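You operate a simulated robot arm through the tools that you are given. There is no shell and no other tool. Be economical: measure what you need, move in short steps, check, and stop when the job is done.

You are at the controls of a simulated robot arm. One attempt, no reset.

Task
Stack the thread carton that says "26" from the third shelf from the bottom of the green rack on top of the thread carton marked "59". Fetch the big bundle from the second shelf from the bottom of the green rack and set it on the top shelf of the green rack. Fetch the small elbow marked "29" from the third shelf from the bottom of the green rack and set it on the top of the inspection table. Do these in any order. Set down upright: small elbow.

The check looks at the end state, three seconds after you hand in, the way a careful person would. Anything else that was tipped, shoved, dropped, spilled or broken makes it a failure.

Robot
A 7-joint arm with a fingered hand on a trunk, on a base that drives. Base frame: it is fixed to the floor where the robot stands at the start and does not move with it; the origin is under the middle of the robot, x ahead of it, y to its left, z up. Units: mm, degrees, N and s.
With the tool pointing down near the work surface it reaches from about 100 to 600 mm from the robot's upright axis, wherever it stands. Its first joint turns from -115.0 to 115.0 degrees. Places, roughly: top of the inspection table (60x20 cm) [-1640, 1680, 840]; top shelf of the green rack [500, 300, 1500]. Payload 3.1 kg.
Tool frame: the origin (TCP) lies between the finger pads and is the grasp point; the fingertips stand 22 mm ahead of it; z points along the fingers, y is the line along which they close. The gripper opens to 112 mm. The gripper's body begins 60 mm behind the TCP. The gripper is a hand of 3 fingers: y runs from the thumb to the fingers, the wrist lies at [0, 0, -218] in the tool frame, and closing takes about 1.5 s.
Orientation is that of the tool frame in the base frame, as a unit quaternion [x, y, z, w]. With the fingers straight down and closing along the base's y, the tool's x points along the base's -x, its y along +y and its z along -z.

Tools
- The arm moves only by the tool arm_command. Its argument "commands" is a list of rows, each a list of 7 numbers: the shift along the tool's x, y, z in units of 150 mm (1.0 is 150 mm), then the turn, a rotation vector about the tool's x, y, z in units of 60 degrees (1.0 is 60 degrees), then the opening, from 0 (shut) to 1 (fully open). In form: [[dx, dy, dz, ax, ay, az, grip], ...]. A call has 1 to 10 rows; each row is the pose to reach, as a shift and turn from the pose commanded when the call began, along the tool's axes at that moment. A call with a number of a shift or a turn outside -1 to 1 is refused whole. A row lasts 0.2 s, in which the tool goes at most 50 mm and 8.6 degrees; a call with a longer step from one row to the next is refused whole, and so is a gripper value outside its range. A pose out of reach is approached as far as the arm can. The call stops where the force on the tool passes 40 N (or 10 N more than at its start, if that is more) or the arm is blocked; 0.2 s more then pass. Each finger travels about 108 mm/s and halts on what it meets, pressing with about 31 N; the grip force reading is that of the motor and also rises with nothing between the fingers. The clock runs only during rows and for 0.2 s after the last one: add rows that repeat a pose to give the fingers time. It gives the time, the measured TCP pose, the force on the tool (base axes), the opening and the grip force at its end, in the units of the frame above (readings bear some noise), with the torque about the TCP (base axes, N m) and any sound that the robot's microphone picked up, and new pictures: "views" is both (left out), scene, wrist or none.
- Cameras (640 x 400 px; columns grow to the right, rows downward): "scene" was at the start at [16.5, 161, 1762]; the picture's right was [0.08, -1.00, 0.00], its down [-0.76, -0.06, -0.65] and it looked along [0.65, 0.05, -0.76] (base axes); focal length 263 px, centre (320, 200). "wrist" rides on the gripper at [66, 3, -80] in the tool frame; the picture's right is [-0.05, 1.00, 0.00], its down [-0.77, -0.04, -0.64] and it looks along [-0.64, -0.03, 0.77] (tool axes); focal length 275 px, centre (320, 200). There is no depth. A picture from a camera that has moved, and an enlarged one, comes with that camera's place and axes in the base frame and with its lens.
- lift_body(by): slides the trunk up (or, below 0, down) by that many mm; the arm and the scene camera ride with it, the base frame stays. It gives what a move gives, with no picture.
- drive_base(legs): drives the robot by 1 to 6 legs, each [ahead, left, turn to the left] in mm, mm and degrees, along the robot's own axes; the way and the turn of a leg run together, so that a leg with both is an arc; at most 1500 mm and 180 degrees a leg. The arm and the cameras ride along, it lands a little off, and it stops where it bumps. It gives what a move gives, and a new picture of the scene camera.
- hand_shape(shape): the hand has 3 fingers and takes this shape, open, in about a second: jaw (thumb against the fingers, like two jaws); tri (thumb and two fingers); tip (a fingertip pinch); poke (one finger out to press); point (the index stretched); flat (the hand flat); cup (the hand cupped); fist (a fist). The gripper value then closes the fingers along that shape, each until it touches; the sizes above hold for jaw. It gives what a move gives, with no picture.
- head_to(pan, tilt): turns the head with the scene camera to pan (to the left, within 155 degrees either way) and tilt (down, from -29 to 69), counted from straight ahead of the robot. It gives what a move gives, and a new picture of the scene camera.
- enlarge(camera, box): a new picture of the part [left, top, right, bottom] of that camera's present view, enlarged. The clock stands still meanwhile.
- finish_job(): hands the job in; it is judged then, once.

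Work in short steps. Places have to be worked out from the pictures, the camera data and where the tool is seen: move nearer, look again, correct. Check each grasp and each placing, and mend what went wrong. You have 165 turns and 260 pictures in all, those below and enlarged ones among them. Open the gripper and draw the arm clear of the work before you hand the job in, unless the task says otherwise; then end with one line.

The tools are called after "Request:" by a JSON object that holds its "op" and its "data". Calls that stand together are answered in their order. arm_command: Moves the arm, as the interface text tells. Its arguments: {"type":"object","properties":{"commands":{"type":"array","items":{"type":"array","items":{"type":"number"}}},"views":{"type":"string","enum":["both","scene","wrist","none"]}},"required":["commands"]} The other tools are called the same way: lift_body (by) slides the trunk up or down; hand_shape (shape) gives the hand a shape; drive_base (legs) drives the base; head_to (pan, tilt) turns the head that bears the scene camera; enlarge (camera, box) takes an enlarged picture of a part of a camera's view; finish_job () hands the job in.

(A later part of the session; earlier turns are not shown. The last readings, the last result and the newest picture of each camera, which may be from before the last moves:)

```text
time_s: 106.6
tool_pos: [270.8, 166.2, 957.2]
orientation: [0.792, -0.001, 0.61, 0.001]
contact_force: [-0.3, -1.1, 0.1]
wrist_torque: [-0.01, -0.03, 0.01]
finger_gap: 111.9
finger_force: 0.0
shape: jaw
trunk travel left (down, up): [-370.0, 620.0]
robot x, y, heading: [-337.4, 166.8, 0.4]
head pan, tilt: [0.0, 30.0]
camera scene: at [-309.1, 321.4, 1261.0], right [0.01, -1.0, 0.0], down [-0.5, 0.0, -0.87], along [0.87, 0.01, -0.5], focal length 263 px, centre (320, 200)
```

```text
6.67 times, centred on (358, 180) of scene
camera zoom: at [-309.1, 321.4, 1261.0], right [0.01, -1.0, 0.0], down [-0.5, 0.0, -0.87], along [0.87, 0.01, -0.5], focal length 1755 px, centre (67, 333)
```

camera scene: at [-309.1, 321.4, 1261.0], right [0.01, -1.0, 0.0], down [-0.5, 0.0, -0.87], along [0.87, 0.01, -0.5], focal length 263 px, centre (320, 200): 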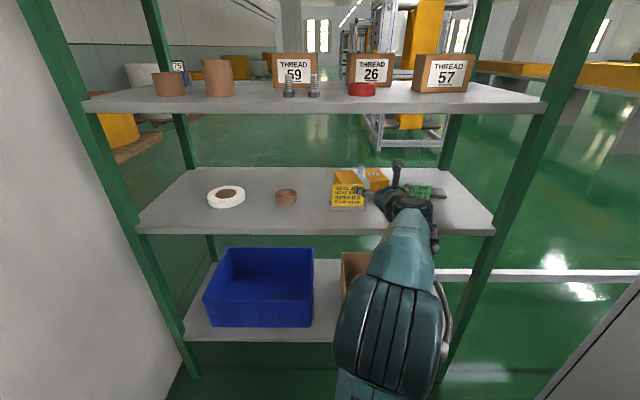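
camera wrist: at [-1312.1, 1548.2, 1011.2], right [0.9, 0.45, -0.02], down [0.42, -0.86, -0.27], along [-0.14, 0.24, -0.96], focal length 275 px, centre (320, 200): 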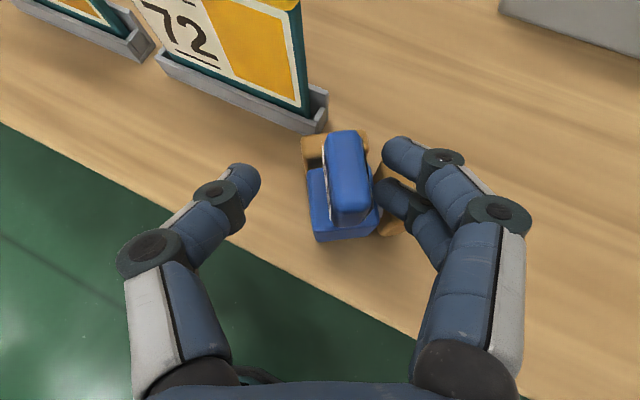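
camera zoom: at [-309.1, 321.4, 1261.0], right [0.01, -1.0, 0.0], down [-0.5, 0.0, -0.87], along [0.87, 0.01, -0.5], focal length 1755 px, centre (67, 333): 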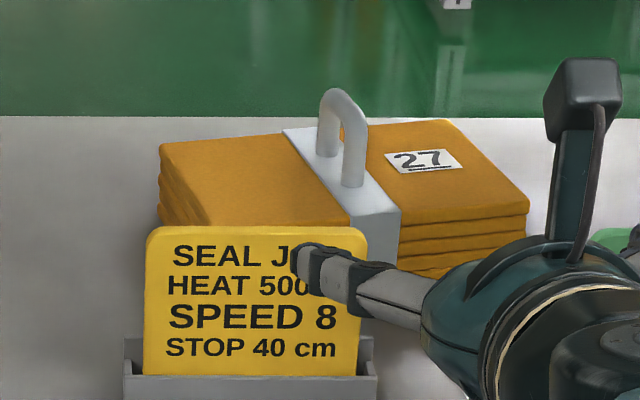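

The loop handle (centre ≈(589,183), top ≈900, plane yawed ~15°) is the thing to grip. I drive ahead 170 mm, above the signs (tops ≈889).

Request:
{"op": "drive_base", "data": {"legs": [[170, 0, 0]]}}

Request:
{"op": "arm_command", "data": {"commands": [[0, 0, 0, 0.077, -0.084, -0.032, 1], [0, 0, 0, 0.154, -0.167, -0.063, 0.8], [0, 0, 0, 0.2315, -0.251, -0.095, 0.7]], "views": "wrist"}}

```text
time_s: 108.0
tool_pos: [442.4, 169.0, 956.0]
orientation: [0.792, 0.0, 0.61, 0.0]
contact_force: [0.2, -0.2, 0.8]
wrist_torque: [-0.02, 0.01, 0.0]
finger_gap: 112.1
finger_force: 0.1
shape: jaw
trunk travel left (down, up): [-370.0, 620.0]
robot x, y, heading: [-168.7, 167.7, 0.4]
head pan, tilt: [0.0, 30.0]
camera scene: at [-138.3, 323.0, 1261.0], right [0.01, -1.0, 0.0], down [-0.5, 0.0, -0.87], along [0.87, 0.01, -0.5], focal length 263 px, centre (320, 200)
```

scene: 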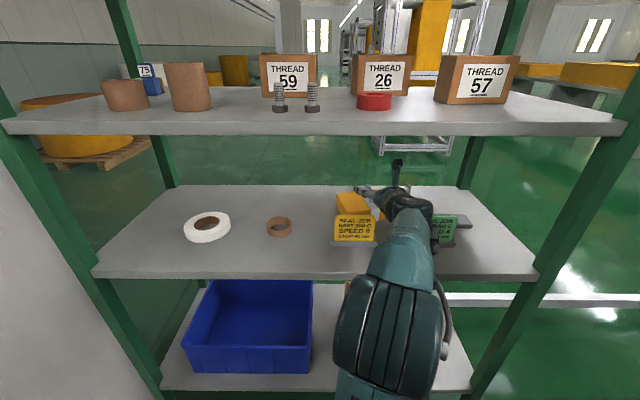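

```text
time_s: 108.8
tool_pos: [442.0, 168.8, 956.3]
orientation: [0.859, 0.112, 0.496, -0.065]
contact_force: [0.5, -0.7, -0.3]
wrist_torque: [0.0, 0.01, 0.0]
finger_gap: 78.7
finger_force: 0.0
shape: jaw
trunk travel left (down, up): [-370.0, 620.0]
robot x, y, heading: [-165.3, 163.0, 0.3]
head pan, tilt: [0.0, 30.0]
camera wrist: at [406.9, 156.5, 1054.2], right [0.23, -0.97, -0.04], down [-0.91, -0.21, -0.35], along [0.33, 0.12, -0.94], focal length 275 px, centre (320, 200)
```

wrist: 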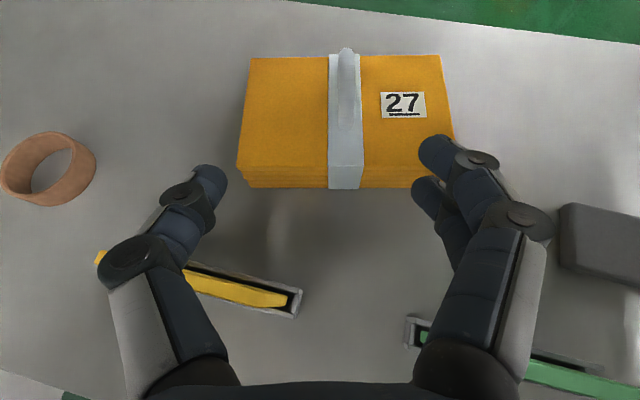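

Yaw is well aligned. Zoom to locate the handle precisely.

Request:
{"op": "enlarge", "data": {"camera": "wrist", "box": [260, 30, 420, 130]}}

```text
4.00 times, centred on (340, 80) of wrist
camera zoom: at [406.9, 156.5, 1054.2], right [0.23, -0.97, -0.04], down [-0.91, -0.21, -0.35], along [0.33, 0.12, -0.94], focal length 1101 px, centre (240, 680)
```

zoom: 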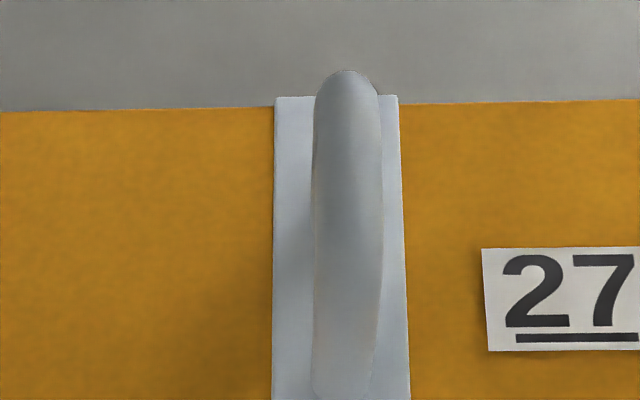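

Move toward the handle with fingers straddling, stopping at z≈895.

Request:
{"op": "arm_command", "data": {"commands": [[0.014, 0.032, 0.227, 0, 0, 0, 0.7], [0.028, 0.064, 0.455, 0, 0, 0, 0.7], [0.042, 0.095, 0.682, 0, 0, 0, 0.7], [0.055, 0.127, 0.909, 0, 0, 0, 0.7]], "views": "wrist"}}

```text
time_s: 109.8
tool_pos: [566.0, 182.6, 894.6]
orientation: [0.859, 0.111, 0.496, -0.064]
contact_force: [-0.9, 0.3, -0.6]
wrist_torque: [0.0, 0.0, 0.01]
finger_gap: 78.4
finger_force: 0.2
shape: jaw
trunk travel left (down, up): [-370.0, 620.0]
robot x, y, heading: [-166.6, 167.2, 0.7]
head pan, tilt: [0.0, 30.0]
camera wrist: at [531.1, 169.8, 992.9], right [0.23, -0.97, -0.04], down [-0.91, -0.2, -0.35], along [0.33, 0.12, -0.94], focal length 275 px, centre (320, 200)
```

wrist: 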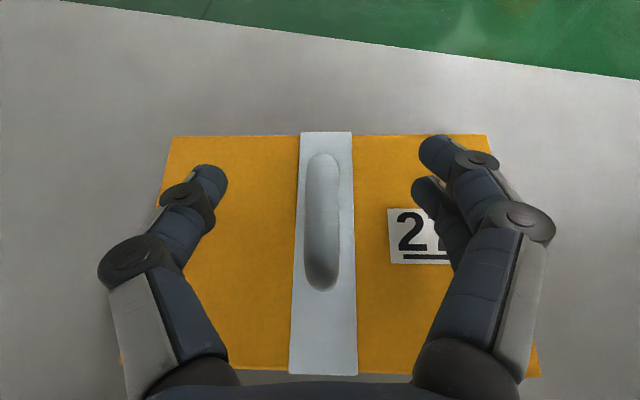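

Handle centre is ≈(556,178). Adjust back 13 mm, lower 13 mm, and close.

Request:
{"op": "arm_command", "data": {"commands": [[-0.06, 0.003, -0.02, 0, 0, 0, 0.7], [-0.118, 0.003, -0.037, 0, 0, 0, 0.7], [-0.118, 0.003, -0.037, 0, 0, 0, 0.5], [-0.118, 0.003, -0.037, 0, 0, 0, 0.3], [-0.118, 0.003, -0.037, 0, 0, 0, 0.1], [-0.118, 0.003, -0.037, 0, 0, 0, 0], [-0.118, 0.003, -0.037, 0, 0, 0, 0], [-0.118, 0.003, -0.037, 0, 0, 0, 0], [-0.118, 0.003, -0.037, 0, 0, 0, 0]], "views": "wrist"}}

```text
time_s: 111.8
tool_pos: [549.7, 177.6, 886.8]
orientation: [0.856, 0.112, 0.5, -0.063]
contact_force: [6.3, 1.7, 28.7]
wrist_torque: [-1.74, -0.88, -0.55]
finger_gap: 10.7
finger_force: 30.8
shape: jaw
trunk travel left (down, up): [-370.0, 620.0]
robot x, y, heading: [-167.8, 164.9, 0.2]
head pan, tilt: [0.0, 30.0]
camera wrist: at [514.1, 166.2, 984.6], right [0.23, -0.97, -0.04], down [-0.91, -0.21, -0.36], along [0.34, 0.12, -0.93], focal length 275 px, centre (320, 200)
```

wrist: 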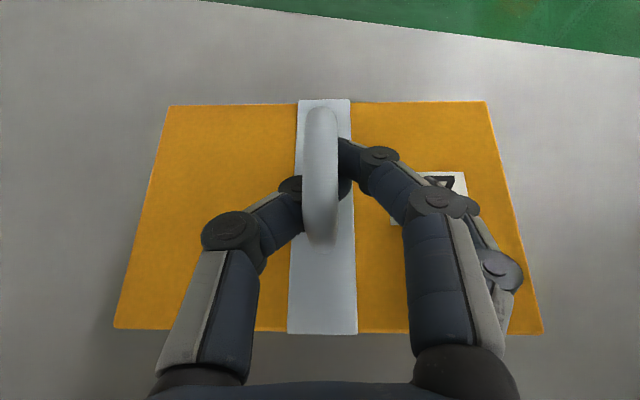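

One lower finger landed on the bundle's top instead of the handle. Open, rise, pitch steeper (45°) and regrasp slightly higher.

Request:
{"op": "arm_command", "data": {"commands": [[0, 0, 0, 0, 0, 0, 0.2], [0.03, 0, -0.017, 0, 0, 0, 0.5], [0.144, 0, -0.083, 0, 0, 0, 0.6], [0.144, 0, -0.083, 0, 0, 0, 0.7]], "views": "none"}}

Request:
{"op": "arm_command", "data": {"commands": [[0, 0, 0, 0, -0.125, 0, 0.7], [0, 0, 0, 0, -0.25, 0, 0.7], [-0.077, 0, 0.067, 0, -0.25, 0, 0.7]], "views": "wrist"}}

```text
time_s: 112.8
tool_pos: [551.5, 178.0, 906.1]
orientation: [0.859, 0.111, 0.495, -0.065]
contact_force: [-0.1, 0.0, -0.5]
wrist_torque: [0.0, -0.01, -0.01]
finger_gap: 77.7
finger_force: 0.0
shape: jaw
trunk travel left (down, up): [-370.0, 620.0]
robot x, y, heading: [-165.8, 170.4, 0.6]
head pan, tilt: [0.0, 30.0]
```

```text
time_s: 113.6
tool_pos: [554.2, 178.3, 892.4]
orientation: [0.917, 0.119, 0.379, -0.05]
contact_force: [-0.2, 0.2, 0.5]
wrist_torque: [0.02, 0.01, -0.02]
finger_gap: 78.1
finger_force: 0.1
shape: jaw
trunk travel left (down, up): [-370.0, 620.0]
robot x, y, heading: [-166.9, 164.7, 0.4]
head pan, tilt: [0.0, 30.0]
camera wrist: at [545.8, 173.4, 996.1], right [0.22, -0.97, -0.03], down [-0.97, -0.22, -0.09], along [0.08, 0.05, -0.99], focal length 275 px, centre (320, 200)
```

wrist: 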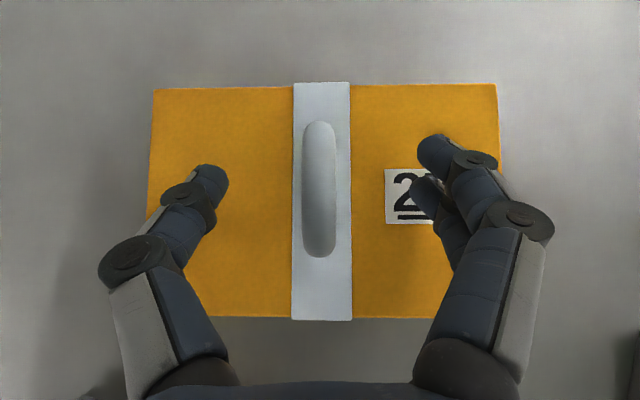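

Centered over the handle. Close.

Request:
{"op": "arm_command", "data": {"commands": [[0, 0, 0, 0, 0, 0, 0.5], [0, 0, 0, 0, 0, 0, 0.3], [0, 0, 0, 0, 0, 0, 0.1], [0, 0, 0, 0, 0, 0, 0], [0, 0, 0, 0, 0, 0, 0], [0, 0, 0, 0, 0, 0, 0], [0, 0, 0, 0, 0, 0, 0]], "views": "wrist"}}

```text
time_s: 115.2
tool_pos: [553.9, 178.7, 892.9]
orientation: [0.917, 0.119, 0.379, -0.049]
contact_force: [0.4, -0.3, -0.4]
wrist_torque: [-0.14, -0.09, -0.01]
finger_gap: 0.0
finger_force: 30.7
shape: jaw
trunk travel left (down, up): [-370.0, 620.0]
robot x, y, heading: [-167.3, 166.8, 0.5]
head pan, tilt: [0.0, 30.0]
camera wrist: at [545.9, 173.3, 996.5], right [0.22, -0.97, -0.03], down [-0.97, -0.22, -0.1], along [0.09, 0.05, -0.99], focal length 275 px, centre (320, 200)
```

wrist: 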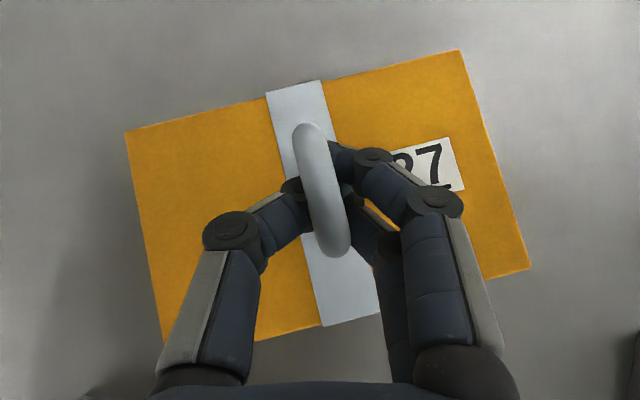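

The fingers appear to have met through the loop (gap 0), hooking the handle; bundle turned ~17°. Test lift 30 mm.

Request:
{"op": "arm_command", "data": {"commands": [[0.07, 0, -0.07, 0, 0, 0, 0], [0.14, 0, -0.14, 0, 0, 0, 0], [0.14, 0, -0.14, 0, 0, 0, 0]], "views": "both"}}

Request:
{"op": "enlarge", "data": {"camera": "scene", "box": [300, 150, 460, 250]}}

```text
time_s: 116.0
tool_pos: [550.9, 179.4, 920.7]
orientation: [0.916, 0.119, 0.379, -0.05]
contact_force: [-0.2, 0.3, -3.0]
wrist_torque: [-0.01, 0.01, -0.02]
finger_gap: 0.0
finger_force: 31.0
shape: jaw
trunk travel left (down, up): [-370.0, 620.0]
robot x, y, heading: [-167.0, 172.2, 0.4]
head pan, tilt: [0.0, 30.0]
camera scene: at [-138.2, 322.9, 1261.0], right [0.01, -1.0, 0.0], down [-0.5, 0.0, -0.87], along [0.87, 0.01, -0.5], focal length 263 px, centre (320, 200)
camera wrist: at [544.6, 173.4, 1025.3], right [0.22, -0.97, -0.03], down [-0.97, -0.22, -0.1], along [0.09, 0.05, -0.99], focal length 275 px, centre (320, 200)
```

scene: 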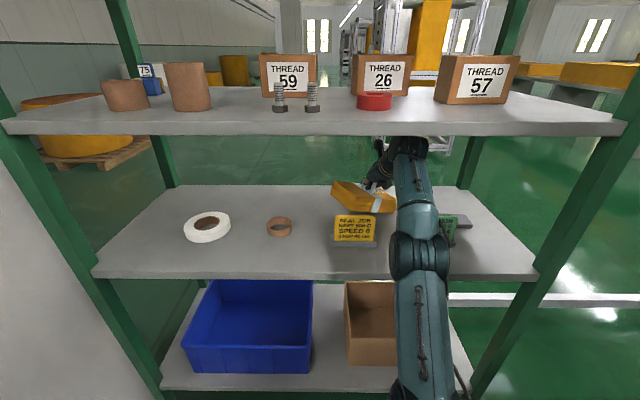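
wrist: 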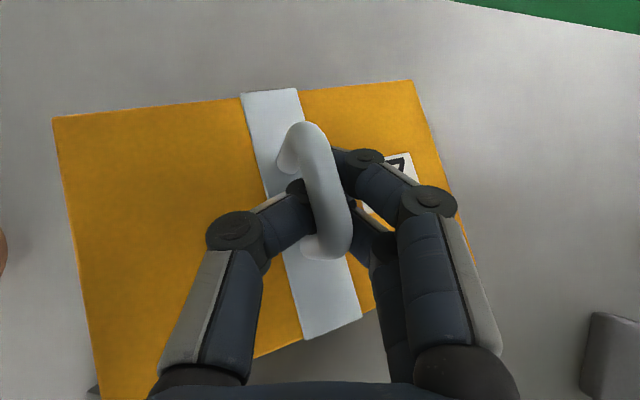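

```text
4.00 times, centred on (380, 200) of scene
camera zoom: at [-138.2, 322.9, 1261.0], right [0.01, -1.0, 0.0], down [-0.5, 0.0, -0.87], along [0.87, 0.01, -0.5], focal length 1053 px, centre (80, 200)
```

zoom: 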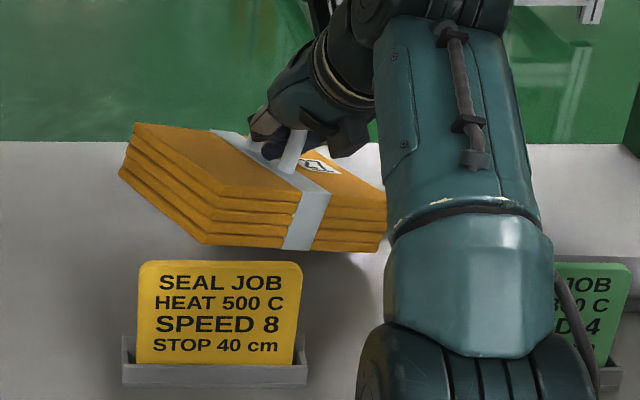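

It's hooked securely and light; lowest point ≈830. Exiting over the signs is too low, so I'll go left behind the yellow sign and out. First reduce pitch to 30° and lift 18 mm.

Request:
{"op": "arm_command", "data": {"commands": [[0.03, 0, -0.03, 0, 0.08, 0, 0], [0.06, 0, -0.06, 0, 0.16, 0, 0], [0.085, 0, -0.085, 0, 0.25, 0, 0], [0.085, 0, -0.085, 0, 0.25, 0, 0]], "views": "wrist"}}

Request:
{"op": "enlarge", "data": {"camera": "scene", "box": [220, 100, 460, 250]}}

```text
time_s: 117.0
tool_pos: [555.2, 178.5, 939.2]
orientation: [0.858, 0.112, 0.497, -0.065]
contact_force: [0.2, -0.1, -2.9]
wrist_torque: [-0.05, 0.01, 0.02]
finger_gap: 0.3
finger_force: 30.8
shape: jaw
trunk travel left (down, up): [-370.0, 620.0]
robot x, y, heading: [-169.4, 168.5, 0.5]
head pan, tilt: [0.0, 30.0]
camera wrist: at [520.3, 166.4, 1037.9], right [0.23, -0.97, -0.04], down [-0.91, -0.2, -0.35], along [0.33, 0.12, -0.94], focal length 275 px, centre (320, 200)
```

wrist: 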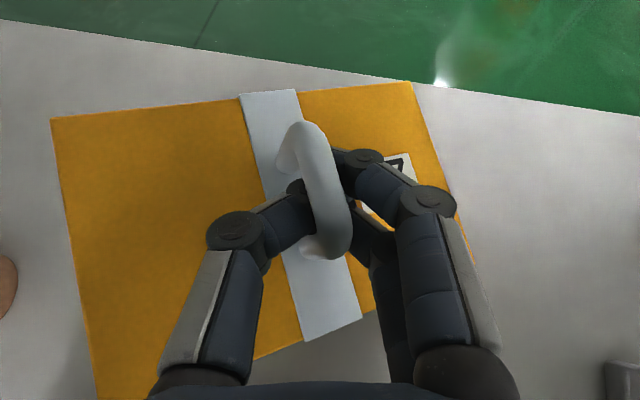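

```text
2.67 times, centred on (340, 175) of scene
camera zoom: at [-138.3, 323.0, 1261.0], right [0.01, -1.0, 0.0], down [-0.5, 0.0, -0.87], along [0.87, 0.01, -0.5], focal length 702 px, centre (267, 267)
```

zoom: 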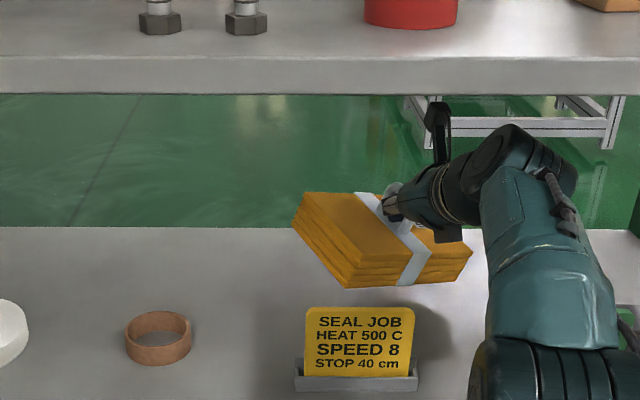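

The bundle is held rigidly, near-bottom edge ≈870. Drive left 245 mm (behind the yellow sign), then back out.

Request:
{"op": "drive_base", "data": {"legs": [[0, 245, 0]]}}

```text
time_s: 118.8
tool_pos: [552.1, 424.9, 940.6]
orientation: [0.858, 0.112, 0.496, -0.064]
contact_force: [-0.4, 0.1, -3.0]
wrist_torque: [-0.04, 0.01, 0.02]
finger_gap: 0.1
finger_force: 31.1
shape: jaw
trunk travel left (down, up): [-370.0, 620.0]
robot x, y, heading: [-171.8, 413.3, 0.3]
head pan, tilt: [0.0, 30.0]
camera scene: at [-140.6, 568.6, 1260.9], right [0.01, -1.0, 0.0], down [-0.5, -0.01, -0.87], along [0.87, 0.01, -0.5], focal length 263 px, centre (320, 200)
```

scene: 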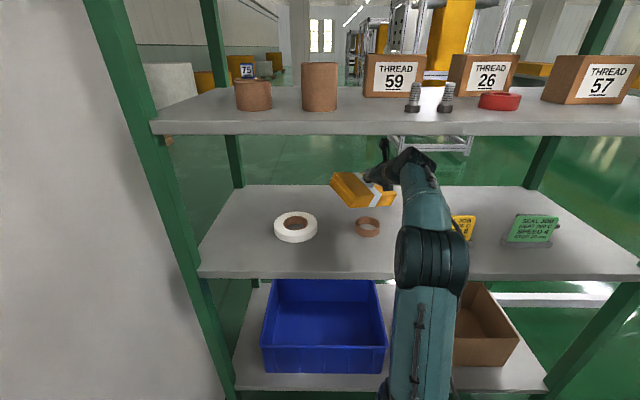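

Clear. Back out 450 mm.

Request:
{"op": "drive_base", "data": {"legs": [[-450, 0, 0]]}}

Request:
{"op": "lift_body", "data": {"by": 500}}

Request:
{"op": "head_to", "data": {"pan": 0, "tilt": 35}}

Request:
{"op": "enlarge", "data": {"camera": "wrist", "box": [0, 0, 640, 400]}}

```text
time_s: 121.5
tool_pos: [103.0, 418.6, 939.5]
orientation: [0.859, 0.111, 0.496, -0.064]
contact_force: [-0.2, 0.1, -2.3]
wrist_torque: [-0.02, -0.02, 0.0]
finger_gap: 0.0
finger_force: 30.9
shape: jaw
trunk travel left (down, up): [-370.0, 620.0]
robot x, y, heading: [-616.9, 408.4, 0.2]
head pan, tilt: [0.0, 30.0]
camera scene: at [-589.2, 564.3, 1261.0], right [0.01, -1.0, 0.0], down [-0.5, 0.0, -0.87], along [0.87, 0.01, -0.5], focal length 263 px, centre (320, 200)
```

scene: 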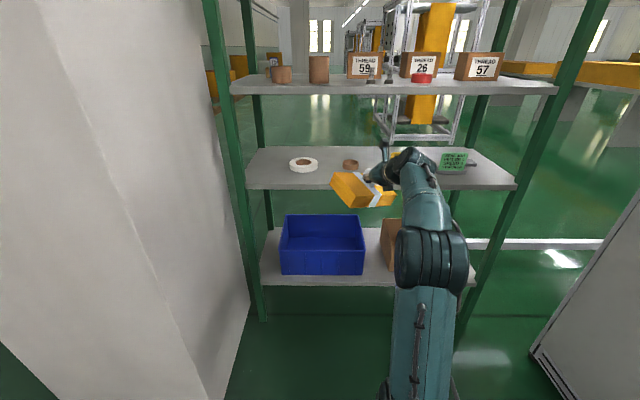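

```text
refused: 500 is not a number from -400 to 400
```

```text
time_s: 122.2
tool_pos: [103.6, 418.9, 939.8]
orientation: [0.859, 0.111, 0.496, -0.064]
contact_force: [0.3, 0.0, -2.8]
wrist_torque: [-0.08, -0.01, 0.01]
finger_gap: 0.2
finger_force: 30.8
shape: jaw
trunk travel left (down, up): [-370.0, 620.0]
robot x, y, heading: [-616.0, 404.5, 0.2]
head pan, tilt: [0.0, 35.0]
camera scene: at [-591.2, 564.2, 1253.2], right [0.01, -1.0, 0.0], down [-0.57, 0.0, -0.82], along [0.82, 0.01, -0.57], focal length 263 px, centre (320, 200)
```

scene: 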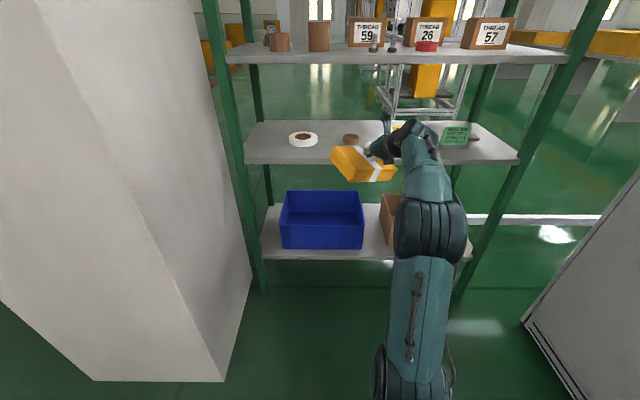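

```text
1.00 times, centred on (320, 200) of wrist (not enlarged: the box is as wide or as high as the picture)
camera zoom: at [69.6, 406.5, 1037.8], right [0.23, -0.97, -0.04], down [-0.91, -0.2, -0.35], along [0.33, 0.12, -0.94], focal length 275 px, centre (320, 200)
```

zoom: 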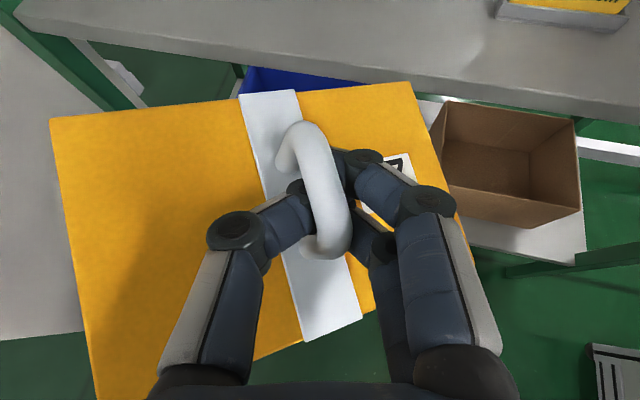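

Raise the trunk to the top for the top shelf.

Request:
{"op": "lift_body", "data": {"by": 400}}

Request:
{"op": "lift_body", "data": {"by": 220}}

Request:
{"op": "head_to", "data": {"pan": 0, "tilt": 25}}

```text
time_s: 126.0
tool_pos: [104.1, 419.0, 1340.5]
orientation: [0.858, 0.111, 0.497, -0.064]
contact_force: [0.1, 0.2, -2.4]
wrist_torque: [-0.06, 0.04, 0.0]
finger_gap: 0.0
finger_force: 31.2
shape: jaw
trunk travel left (down, up): [-770.0, 220.0]
robot x, y, heading: [-621.2, 409.8, 0.2]
head pan, tilt: [0.0, 35.0]
```

```text
time_s: 128.4
tool_pos: [103.3, 419.1, 1560.1]
orientation: [0.859, 0.111, 0.496, -0.064]
contact_force: [0.1, -0.1, -2.0]
wrist_torque: [-0.08, -0.01, 0.01]
finger_gap: 0.1
finger_force: 31.7
shape: jaw
trunk travel left (down, up): [-990.0, 0.0]
robot x, y, heading: [-618.2, 408.0, 0.4]
head pan, tilt: [0.0, 35.0]
```

```text
time_s: 129.1
tool_pos: [104.2, 418.9, 1560.7]
orientation: [0.859, 0.111, 0.496, -0.065]
contact_force: [0.7, -0.8, -2.6]
wrist_torque: [-0.06, 0.01, 0.01]
finger_gap: 0.0
finger_force: 30.8
shape: jaw
trunk travel left (down, up): [-990.0, 0.0]
robot x, y, heading: [-619.0, 410.0, 0.2]
head pan, tilt: [0.0, 25.0]
camera scene: at [-586.8, 564.3, 1888.9], right [0.01, -1.0, 0.0], down [-0.42, 0.0, -0.91], along [0.91, 0.01, -0.42], focal length 263 px, centre (320, 200)
```

scene: 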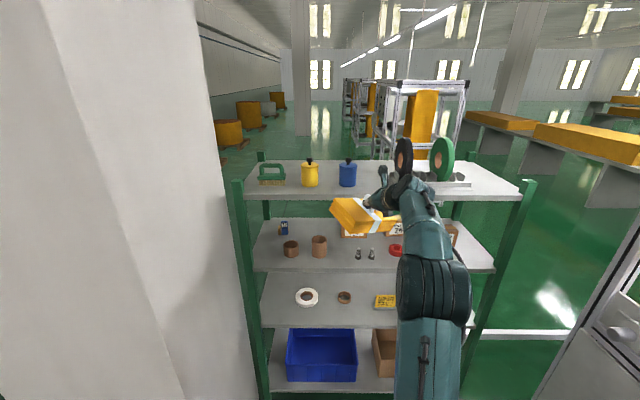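

Top shelf: free back half (x≈450–700). I'll pass over between wheel stand and blue bottle. Raise the arm 120 mm and square the bundle (yaw −19°).

Request:
{"op": "arm_command", "data": {"commands": [[0.2, 0, -0.115, -0.09, 0, 0.052, 0], [0.4, 0, -0.23, -0.18, 0, 0.105, 0], [0.6, 0, -0.346, -0.275, 0, 0.158, 0], [0.7, 0, -0.4, -0.275, 0, 0.158, 0]], "views": "wrist"}}

Request:
{"op": "enlarge", "data": {"camera": "scene", "box": [220, 100, 540, 300]}}

```text
time_s: 130.1
tool_pos: [76.6, 421.6, 1653.4]
orientation: [0.866, -0.032, 0.499, 0.019]
contact_force: [-1.3, 0.4, -2.5]
wrist_torque: [-0.04, -0.01, 0.0]
finger_gap: 0.0
finger_force: 30.5
shape: jaw
out of reach, approached as far as the arm can: row 3, 4
trunk travel left (down, up): [-990.0, 0.0]
robot x, y, heading: [-617.9, 406.9, 0.2]
head pan, tilt: [0.0, 25.0]
camera wrist: at [40.4, 420.3, 1750.6], right [-0.1, -0.99, -0.04], down [-0.93, 0.11, -0.35], along [0.35, 0.0, -0.94], focal length 275 px, centre (320, 200)
```

wrist: 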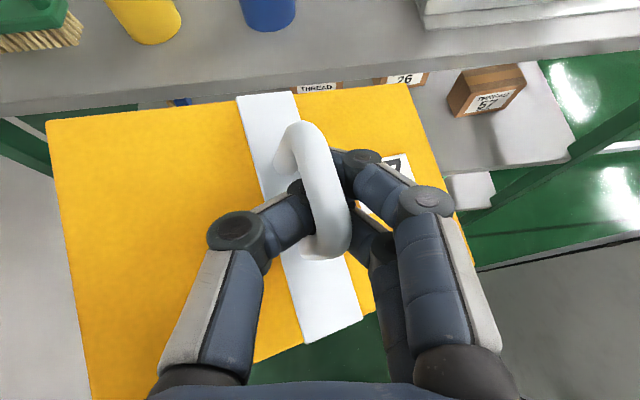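

```text
2.00 times, centred on (380, 200) of scene
camera zoom: at [-589.6, 566.9, 1888.8], right [0.01, -1.0, 0.0], down [-0.42, 0.0, -0.91], along [0.91, 0.01, -0.42], focal length 527 px, centre (200, 200)
```

zoom: 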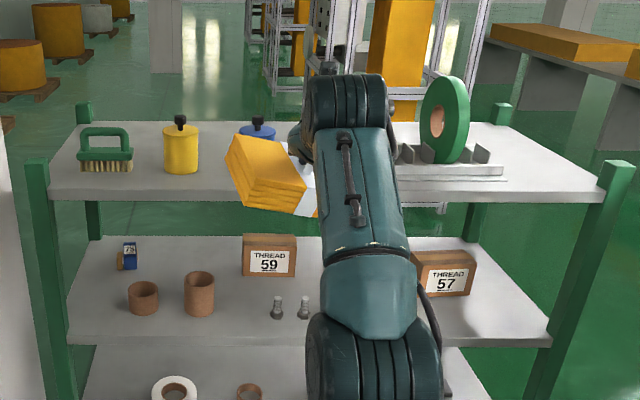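

The reach limit depends on extension. I retract the arm 90 mm and raise to ≈1700.

Request:
{"op": "arm_command", "data": {"commands": [[-0.06, 0, -0.19, 0, 0, 0, 0], [-0.12, 0, -0.38, 0, 0, 0, 0], [-0.187, 0, -0.577, 0, 0, 0, 0], [-0.187, 0, -0.577, 0, 0, 0, 0]], "views": "none"}}

```text
time_s: 131.1
tool_pos: [-7.6, 424.9, 1670.6]
orientation: [0.866, -0.033, 0.499, 0.019]
contact_force: [0.4, 0.0, -3.1]
wrist_torque: [-0.02, 0.05, 0.02]
finger_gap: 0.0
finger_force: 31.5
shape: jaw
trunk travel left (down, up): [-990.0, 0.0]
robot x, y, heading: [-619.0, 409.3, 0.5]
head pan, tilt: [0.0, 25.0]
```

No limit hit here. Raise 35 mm more.

Request:
{"op": "arm_command", "data": {"commands": [[0.1, 0, -0.06, 0, 0, 0, 0], [0.202, 0, -0.117, 0, 0, 0, 0], [0.202, 0, -0.117, 0, 0, 0, 0]], "views": "scene"}}

```text
time_s: 131.9
tool_pos: [-7.7, 424.4, 1706.5]
orientation: [0.865, -0.031, 0.5, 0.019]
contact_force: [-0.4, 0.1, -2.0]
wrist_torque: [-0.07, 0.04, 0.03]
finger_gap: 0.0
finger_force: 31.0
shape: jaw
trunk travel left (down, up): [-990.0, 0.0]
robot x, y, heading: [-620.8, 408.1, 0.1]
head pan, tilt: [0.0, 25.0]
camera scene: at [-587.5, 564.7, 1888.9], right [0.01, -1.0, 0.0], down [-0.42, 0.0, -0.91], along [0.91, 0.01, -0.42], focal length 263 px, centre (320, 200)
```

scene: 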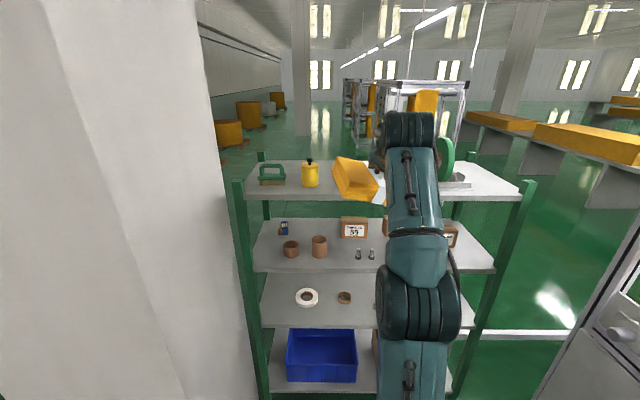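

Bundle bottom ≈1640, above the bottle (≈1613). Drive ahead 480 and right 50, between wheel and over the bottle.

Request:
{"op": "drive_base", "data": {"legs": [[0, -50, 0], [250, 0, 0]]}}

Request:
{"op": "enlarge", "data": {"camera": "wrist", "box": [0, 0, 640, 400]}}

```text
time_s: 134.2
tool_pos: [236.4, 375.8, 1706.8]
orientation: [0.865, -0.033, 0.5, 0.019]
contact_force: [-0.1, 0.4, -2.2]
wrist_torque: [-0.02, 0.02, 0.01]
finger_gap: 0.0
finger_force: 30.8
shape: jaw
trunk travel left (down, up): [-990.0, 0.0]
robot x, y, heading: [-371.7, 359.8, 0.3]
head pan, tilt: [0.0, 25.0]
camera scene: at [-341.6, 515.4, 1889.1], right [0.01, -1.0, 0.0], down [-0.42, 0.0, -0.91], along [0.91, 0.01, -0.42], focal length 263 px, centre (320, 200)
```

scene: 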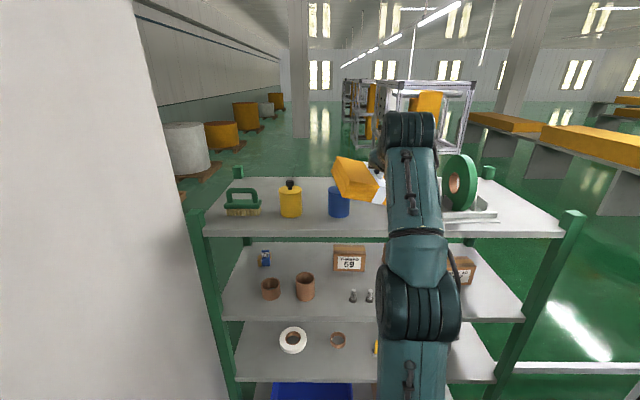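

```text
1.00 times, centred on (320, 200) of wrist (not enlarged: the box is as wide or as high as the picture)
camera zoom: at [201.1, 375.9, 1804.7], right [-0.1, -0.99, -0.04], down [-0.93, 0.11, -0.35], along [0.35, 0.0, -0.94], focal length 275 px, centre (320, 200)
```

zoom: 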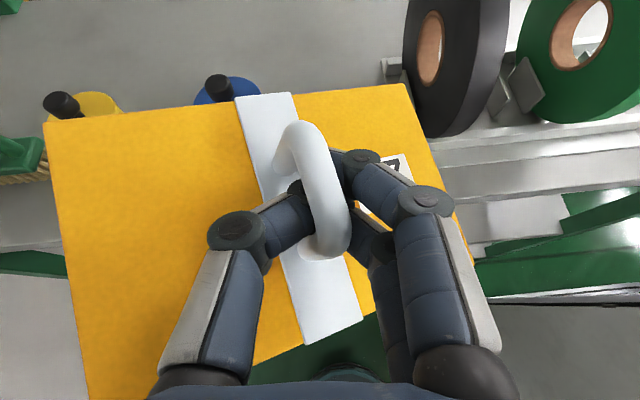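

Lateral clearance to the wheel ≈55 mm, bottle top ≈1616. Raise 20 mm more for margin and drive ahead 250.

Request:
{"op": "arm_command", "data": {"commands": [[0.115, 0, -0.067, 0, 0, 0, 0], [0.115, 0, -0.067, 0, 0, 0, 0]], "views": "none"}}

Request:
{"op": "drive_base", "data": {"legs": [[130, 0, 0]]}}

```text
time_s: 134.8
tool_pos: [236.8, 377.4, 1716.0]
orientation: [0.865, -0.032, 0.5, 0.019]
contact_force: [-0.5, 0.1, -2.8]
wrist_torque: [-0.05, 0.05, -0.03]
finger_gap: 0.0
finger_force: 31.0
shape: jaw
out of reach, approached as far as the arm can: row 1, 2
trunk travel left (down, up): [-990.0, 0.0]
robot x, y, heading: [-373.3, 363.9, 0.6]
head pan, tilt: [0.0, 25.0]
```

```text
time_s: 136.1
tool_pos: [367.7, 378.0, 1716.7]
orientation: [0.865, -0.032, 0.5, 0.018]
contact_force: [-0.2, 0.0, -2.3]
wrist_torque: [-0.08, 0.04, -0.01]
finger_gap: 0.0
finger_force: 31.4
shape: jaw
trunk travel left (down, up): [-990.0, 0.0]
robot x, y, heading: [-237.5, 359.7, 0.5]
head pan, tilt: [0.0, 25.0]
camera scene: at [-211.4, 517.7, 1889.0], right [0.01, -1.0, 0.0], down [-0.42, 0.0, -0.91], along [0.91, 0.01, -0.42], focal length 263 px, centre (320, 200)
```

scene: 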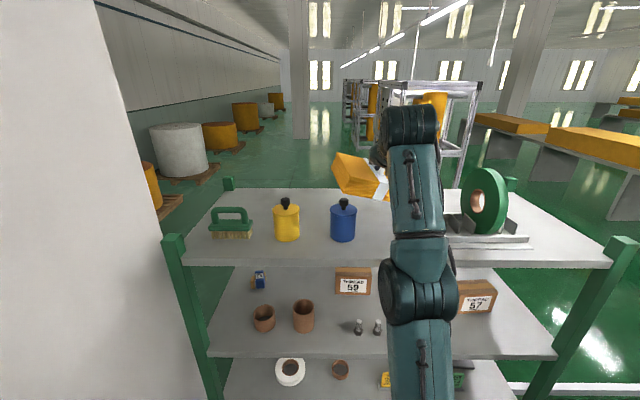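

The arm's elbow may near the shelf edge as I advance; look down to check.

Request:
{"op": "head_to", "data": {"pan": -15, "tilt": 60}}

```text
time_s: 137.1
tool_pos: [368.3, 378.3, 1716.3]
orientation: [0.865, -0.032, 0.501, 0.018]
contact_force: [0.1, 0.2, -2.5]
wrist_torque: [-0.04, 0.01, -0.01]
finger_gap: 0.2
finger_force: 30.8
shape: jaw
trunk travel left (down, up): [-990.0, 0.0]
robot x, y, heading: [-238.8, 361.8, 0.6]
head pan, tilt: [-15.0, 60.0]
camera scene: at [-236.9, 500.0, 1839.0], right [-0.25, -0.97, 0.0], down [-0.84, 0.22, -0.5], along [0.48, -0.13, -0.87], focal length 263 px, centre (320, 200)
```

scene: 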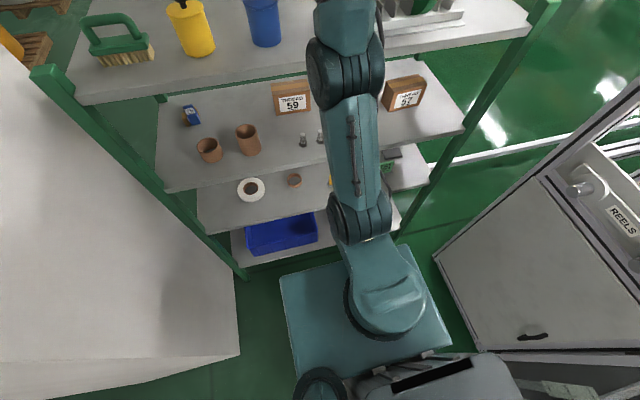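

Arm geometry is now clear (shoulder ~210 mm ahead of the axis, z≈1364, reach ≈520 to the wrist). I flatten the hand to 15° pitch and extend forward over the bottle with the arm.

Request:
{"op": "arm_command", "data": {"commands": [[0, 0, 0, 0, 0.125, 0, 0], [0, 0, 0, 0, 0.25, 0, 0], [0, 0, 0, 0, 0.25, 0, 0]], "views": "none"}}

Request:
{"op": "head_to", "data": {"pan": -5, "tilt": 30}}

```text
time_s: 137.9
tool_pos: [362.4, 389.3, 1718.4]
orientation: [0.791, -0.027, 0.611, 0.025]
contact_force: [-1.6, 1.1, -3.0]
wrist_torque: [-0.11, -0.04, -0.06]
finger_gap: 0.1
finger_force: 30.8
shape: jaw
out of reach, approached as far as the arm can: row 1
trunk travel left (down, up): [-990.0, 0.0]
robot x, y, heading: [-241.8, 363.2, 0.4]
head pan, tilt: [-15.0, 60.0]
```

```text
time_s: 138.9
tool_pos: [370.7, 374.3, 1715.6]
orientation: [0.793, -0.032, 0.608, 0.024]
contact_force: [0.0, -0.2, -2.7]
wrist_torque: [-0.06, -0.02, 0.0]
finger_gap: 0.0
finger_force: 31.3
shape: jaw
trunk travel left (down, up): [-990.0, 0.0]
robot x, y, heading: [-239.8, 360.5, 0.6]
head pan, tilt: [-5.0, 30.0]
camera scene: at [-209.8, 506.1, 1881.2], right [-0.08, -1.0, 0.0], down [-0.5, 0.04, -0.87], along [0.86, -0.07, -0.5], focal length 263 px, centre (320, 200)
```

scene: 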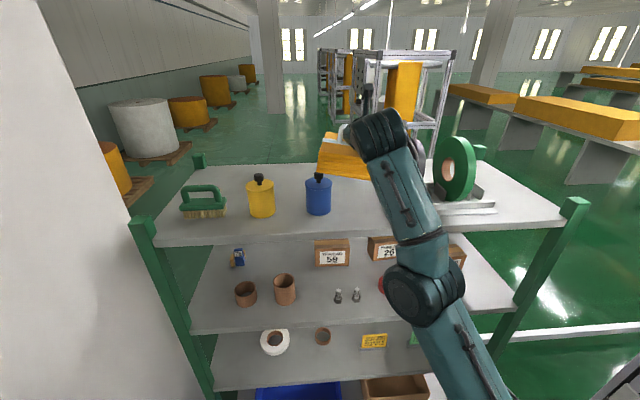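

Near-bottom edge ≈1637. Extend forward 147 mm while rising 12 mm.

Request:
{"op": "arm_command", "data": {"commands": [[0.1, -0.01, -0.02, 0, 0, 0, 0], [0.15, -0.03, 0.2, 0, 0, 0, 0], [0.21, -0.05, 0.43, 0, 0, 0, 0], [0.26, -0.06, 0.68, 0, 0, 0, 0], [0.317, -0.073, 0.927, 0, 0, 0, 0], [0.317, -0.073, 0.927, 0, 0, 0, 0]], "views": "both"}}

```text
time_s: 140.3
tool_pos: [482.1, 385.6, 1703.9]
orientation: [0.792, -0.028, 0.609, 0.023]
contact_force: [-0.1, 1.1, -2.3]
wrist_torque: [-0.05, 0.01, -0.05]
finger_gap: 0.0
finger_force: 31.4
shape: jaw
out of reach, approached as far as the arm can: row 4, 5, 6
trunk travel left (down, up): [-990.0, 0.0]
robot x, y, heading: [-240.6, 361.6, 0.7]
head pan, tilt: [-5.0, 30.0]
camera scene: at [-210.1, 512.7, 1880.7], right [-0.08, -1.0, 0.0], down [-0.5, 0.04, -0.87], along [0.86, -0.07, -0.5], focal length 263 px, centre (320, 200)
camera wrist: at [422.4, 387.2, 1788.4], right [-0.08, -1.0, -0.04], down [-0.81, 0.09, -0.58], along [0.58, -0.01, -0.81], focal length 275 px, centre (320, 200)
```

scene: 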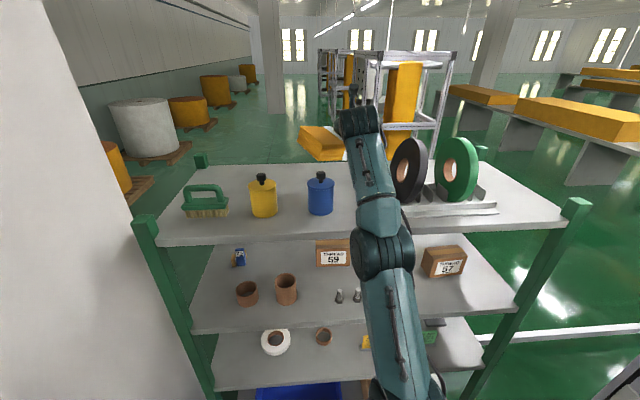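
wrist: 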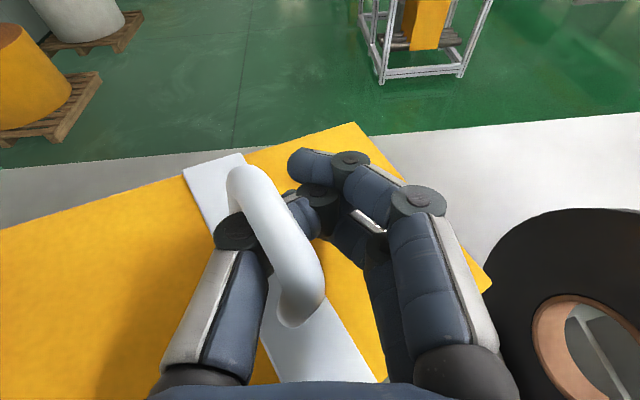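

The bundle turned in the grip but hangs on; its near-left corner is ≈50 mm below the TCP, above the bottle. Drive ahead 45 (12 right) keeping this height.

Request:
{"op": "drive_base", "data": {"legs": [[45, -12, 0]]}}

Request:
{"op": "enlarge", "data": {"camera": "wrist", "box": [0, 0, 640, 400]}}

Request:
{"op": "enlarge", "data": {"camera": "scene", "box": [220, 80, 460, 230]}}

```text
time_s: 141.2
tool_pos: [518.2, 372.7, 1708.5]
orientation: [0.79, -0.028, 0.612, 0.022]
contact_force: [-1.2, -0.9, -2.6]
wrist_torque: [-0.02, -0.02, 0.03]
finger_gap: 0.0
finger_force: 30.7
shape: jaw
trunk travel left (down, up): [-990.0, 0.0]
robot x, y, heading: [-191.6, 353.7, 0.9]
head pan, tilt: [-5.0, 30.0]
camera scene: at [-175.3, 499.7, 1881.0], right [-0.08, -1.0, 0.0], down [-0.49, 0.04, -0.87], along [0.87, -0.07, -0.5], focal length 263 px, centre (320, 200)
```

scene: 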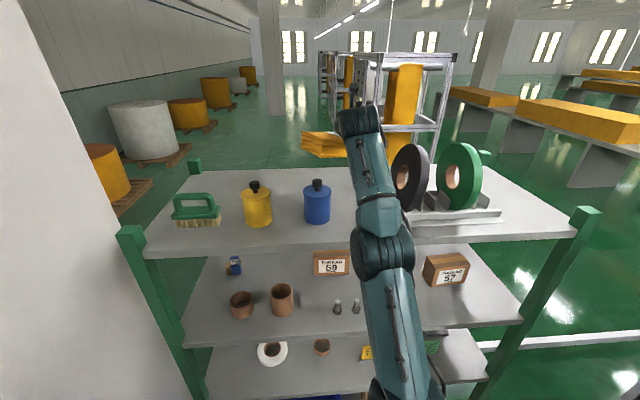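

```text
1.00 times, centred on (320, 200) of wrist (not enlarged: the box is as wide or as high as the picture)
camera zoom: at [457.4, 374.9, 1792.6], right [-0.08, -1.0, -0.04], down [-0.8, 0.09, -0.59], along [0.59, -0.01, -0.81], focal length 275 px, centre (320, 200)
```

zoom: 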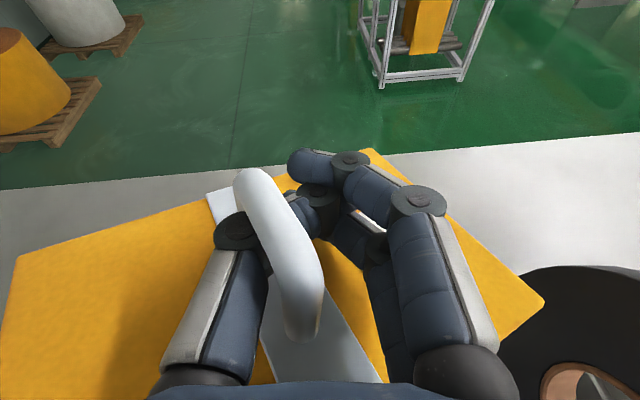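

```text
2.67 times, centred on (340, 155) of scene
camera zoom: at [-175.3, 499.7, 1881.0], right [-0.08, -1.0, 0.0], down [-0.49, 0.04, -0.87], along [0.87, -0.07, -0.5], focal length 702 px, centre (267, 320)
```

zoom: 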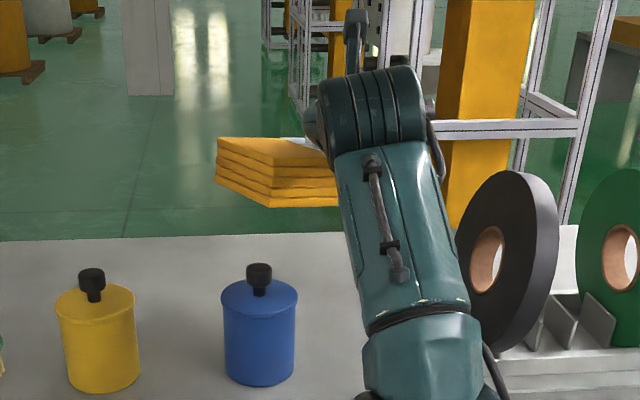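

The bundle hangs freely and nearly level. Extend 42 mm forward, dropping 25 mm.

Request:
{"op": "arm_command", "data": {"commands": [[-0.03, -0.007, 0.105, 0, 0, 0, 0], [-0.06, -0.014, 0.21, 0, 0, 0, 0], [-0.09, -0.02, 0.313, 0, 0, 0, 0], [-0.09, -0.02, 0.313, 0, 0, 0, 0]], "views": "scene"}}

Request:
{"op": "enlarge", "data": {"camera": "scene", "box": [220, 80, 460, 230]}}

```text
time_s: 142.2
tool_pos: [559.1, 374.6, 1669.8]
orientation: [0.792, -0.028, 0.609, 0.022]
contact_force: [-1.2, -0.3, -2.7]
wrist_torque: [-0.04, -0.02, 0.05]
finger_gap: 0.1
finger_force: 30.8
shape: jaw
out of reach, approached as far as the arm can: row 1, 2, 3, 4
trunk travel left (down, up): [-990.0, 0.0]
robot x, y, heading: [-196.6, 351.9, 0.7]
head pan, tilt: [-5.0, 30.0]
camera scene: at [-166.8, 499.1, 1880.9], right [-0.08, -1.0, 0.0], down [-0.5, 0.04, -0.87], along [0.86, -0.07, -0.5], focal length 263 px, centre (320, 200)
```

scene: 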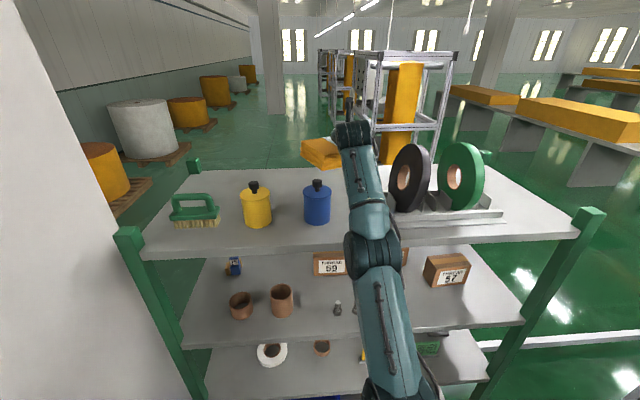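

```text
2.67 times, centred on (340, 155) of scene
camera zoom: at [-166.8, 499.1, 1880.9], right [-0.08, -1.0, 0.0], down [-0.5, 0.04, -0.87], along [0.86, -0.07, -0.5], focal length 702 px, centre (267, 320)
```

zoom: 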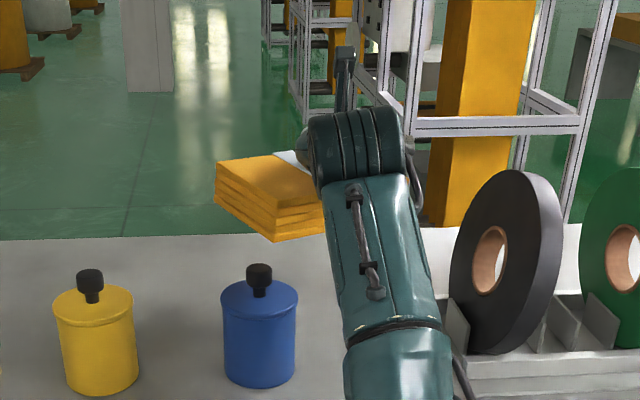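

Past the bottle now (near corner ≈(455,444)). Lower 60 mm with 20 mm more forward.

Request:
{"op": "arm_command", "data": {"commands": [[-0.12, 0, 0.08, 0, 0, 0, 0], [-0.24, -0.005, 0.16, 0, 0, 0, 0], [-0.353, -0.01, 0.231, 0, 0, 0, 0], [-0.353, -0.01, 0.231, 0, 0, 0, 0]], "views": "both"}}

Request:
{"op": "enlarge", "data": {"camera": "scene", "box": [220, 80, 460, 230]}}

```text
time_s: 143.2
tool_pos: [580.2, 375.1, 1610.4]
orientation: [0.792, -0.028, 0.609, 0.022]
contact_force: [-0.2, 0.7, -2.4]
wrist_torque: [-0.02, -0.05, -0.02]
finger_gap: 0.0
finger_force: 30.8
shape: jaw
trunk travel left (down, up): [-990.0, 0.0]
robot x, y, heading: [-194.4, 350.2, 0.5]
head pan, tilt: [-5.0, 30.0]
camera scene: at [-165.4, 498.9, 1880.9], right [-0.08, -1.0, 0.0], down [-0.5, 0.04, -0.87], along [0.86, -0.07, -0.5], focal length 263 px, centre (320, 200)
camera wrist: at [520.7, 376.0, 1695.6], right [-0.08, -1.0, -0.04], down [-0.81, 0.09, -0.58], along [0.58, -0.01, -0.81], focal length 275 px, centre (320, 200)
```

scene: 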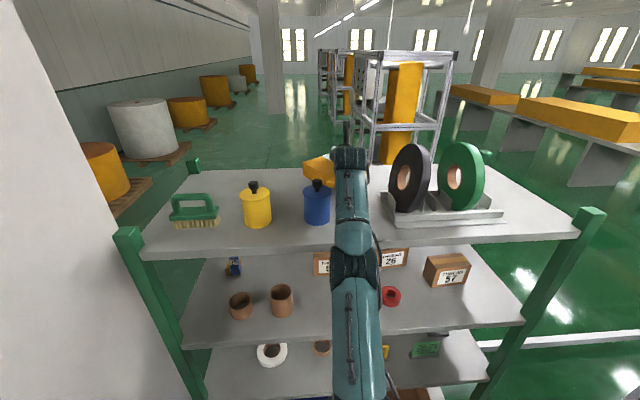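
wrist: 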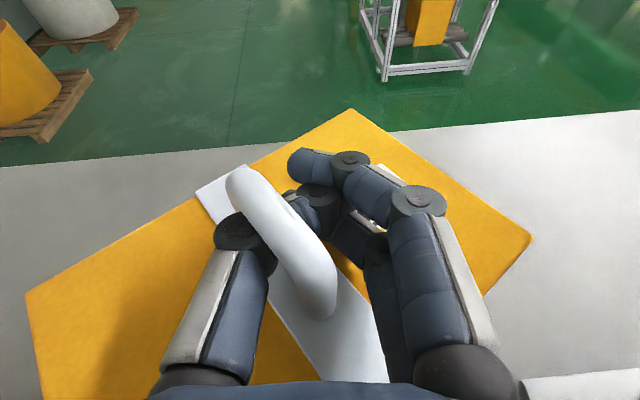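

```text
2.67 times, centred on (340, 155) of scene
camera zoom: at [-165.4, 498.9, 1880.9], right [-0.08, -1.0, 0.0], down [-0.5, 0.04, -0.87], along [0.86, -0.07, -0.5], focal length 702 px, centre (267, 320)
```

zoom: 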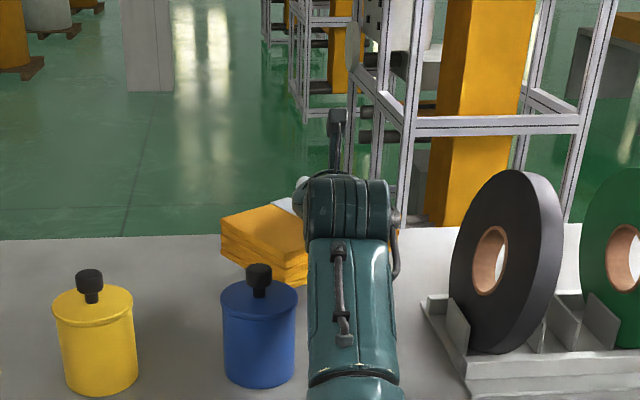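

Bundle over the free back area. Lower 40 mm more.

Request:
{"op": "arm_command", "data": {"commands": [[-0.13, 0, 0.034, 0, 0, 0, 0], [-0.258, 0, 0.068, 0, 0, 0, 0], [-0.258, 0, 0.068, 0, 0, 0, 0]], "views": "wrist"}}

Request:
{"op": "enlarge", "data": {"camera": "scene", "box": [220, 80, 460, 230]}}

```text
time_s: 144.0
tool_pos: [579.8, 372.3, 1570.6]
orientation: [0.792, -0.028, 0.609, 0.022]
contact_force: [0.2, -0.2, -3.5]
wrist_torque: [-0.04, -0.01, 0.01]
finger_gap: 0.0
finger_force: 31.2
shape: jaw
trunk travel left (down, up): [-990.0, 0.0]
robot x, y, heading: [-196.3, 352.9, 0.3]
head pan, tilt: [-5.0, 30.0]
camera wrist: at [519.6, 374.3, 1655.4], right [-0.08, -1.0, -0.05], down [-0.81, 0.09, -0.58], along [0.58, -0.01, -0.81], focal length 275 px, centre (320, 200)
```

wrist: 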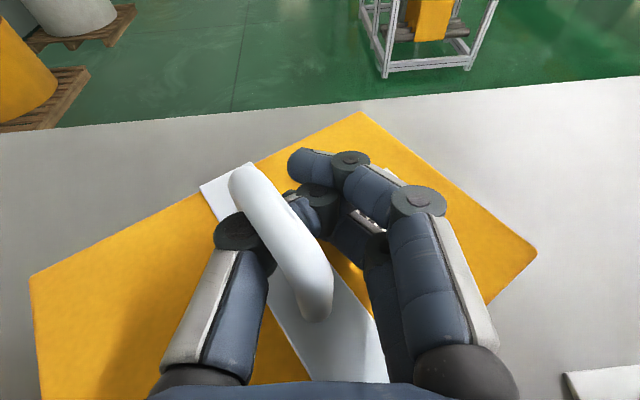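

```text
2.67 times, centred on (340, 155) of scene
camera zoom: at [-165.7, 497.4, 1881.0], right [-0.08, -1.0, 0.0], down [-0.5, 0.04, -0.87], along [0.86, -0.07, -0.5], focal length 702 px, centre (267, 320)
```

zoom: 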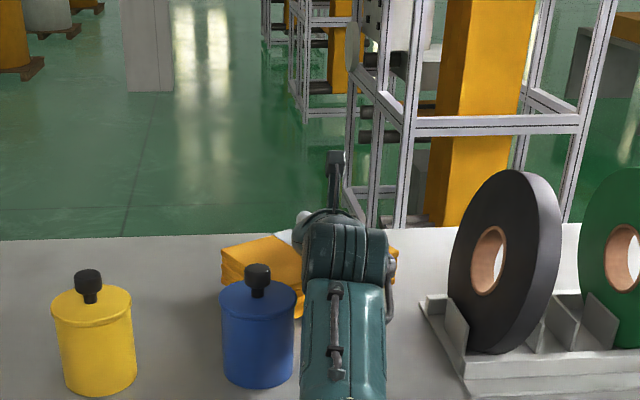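

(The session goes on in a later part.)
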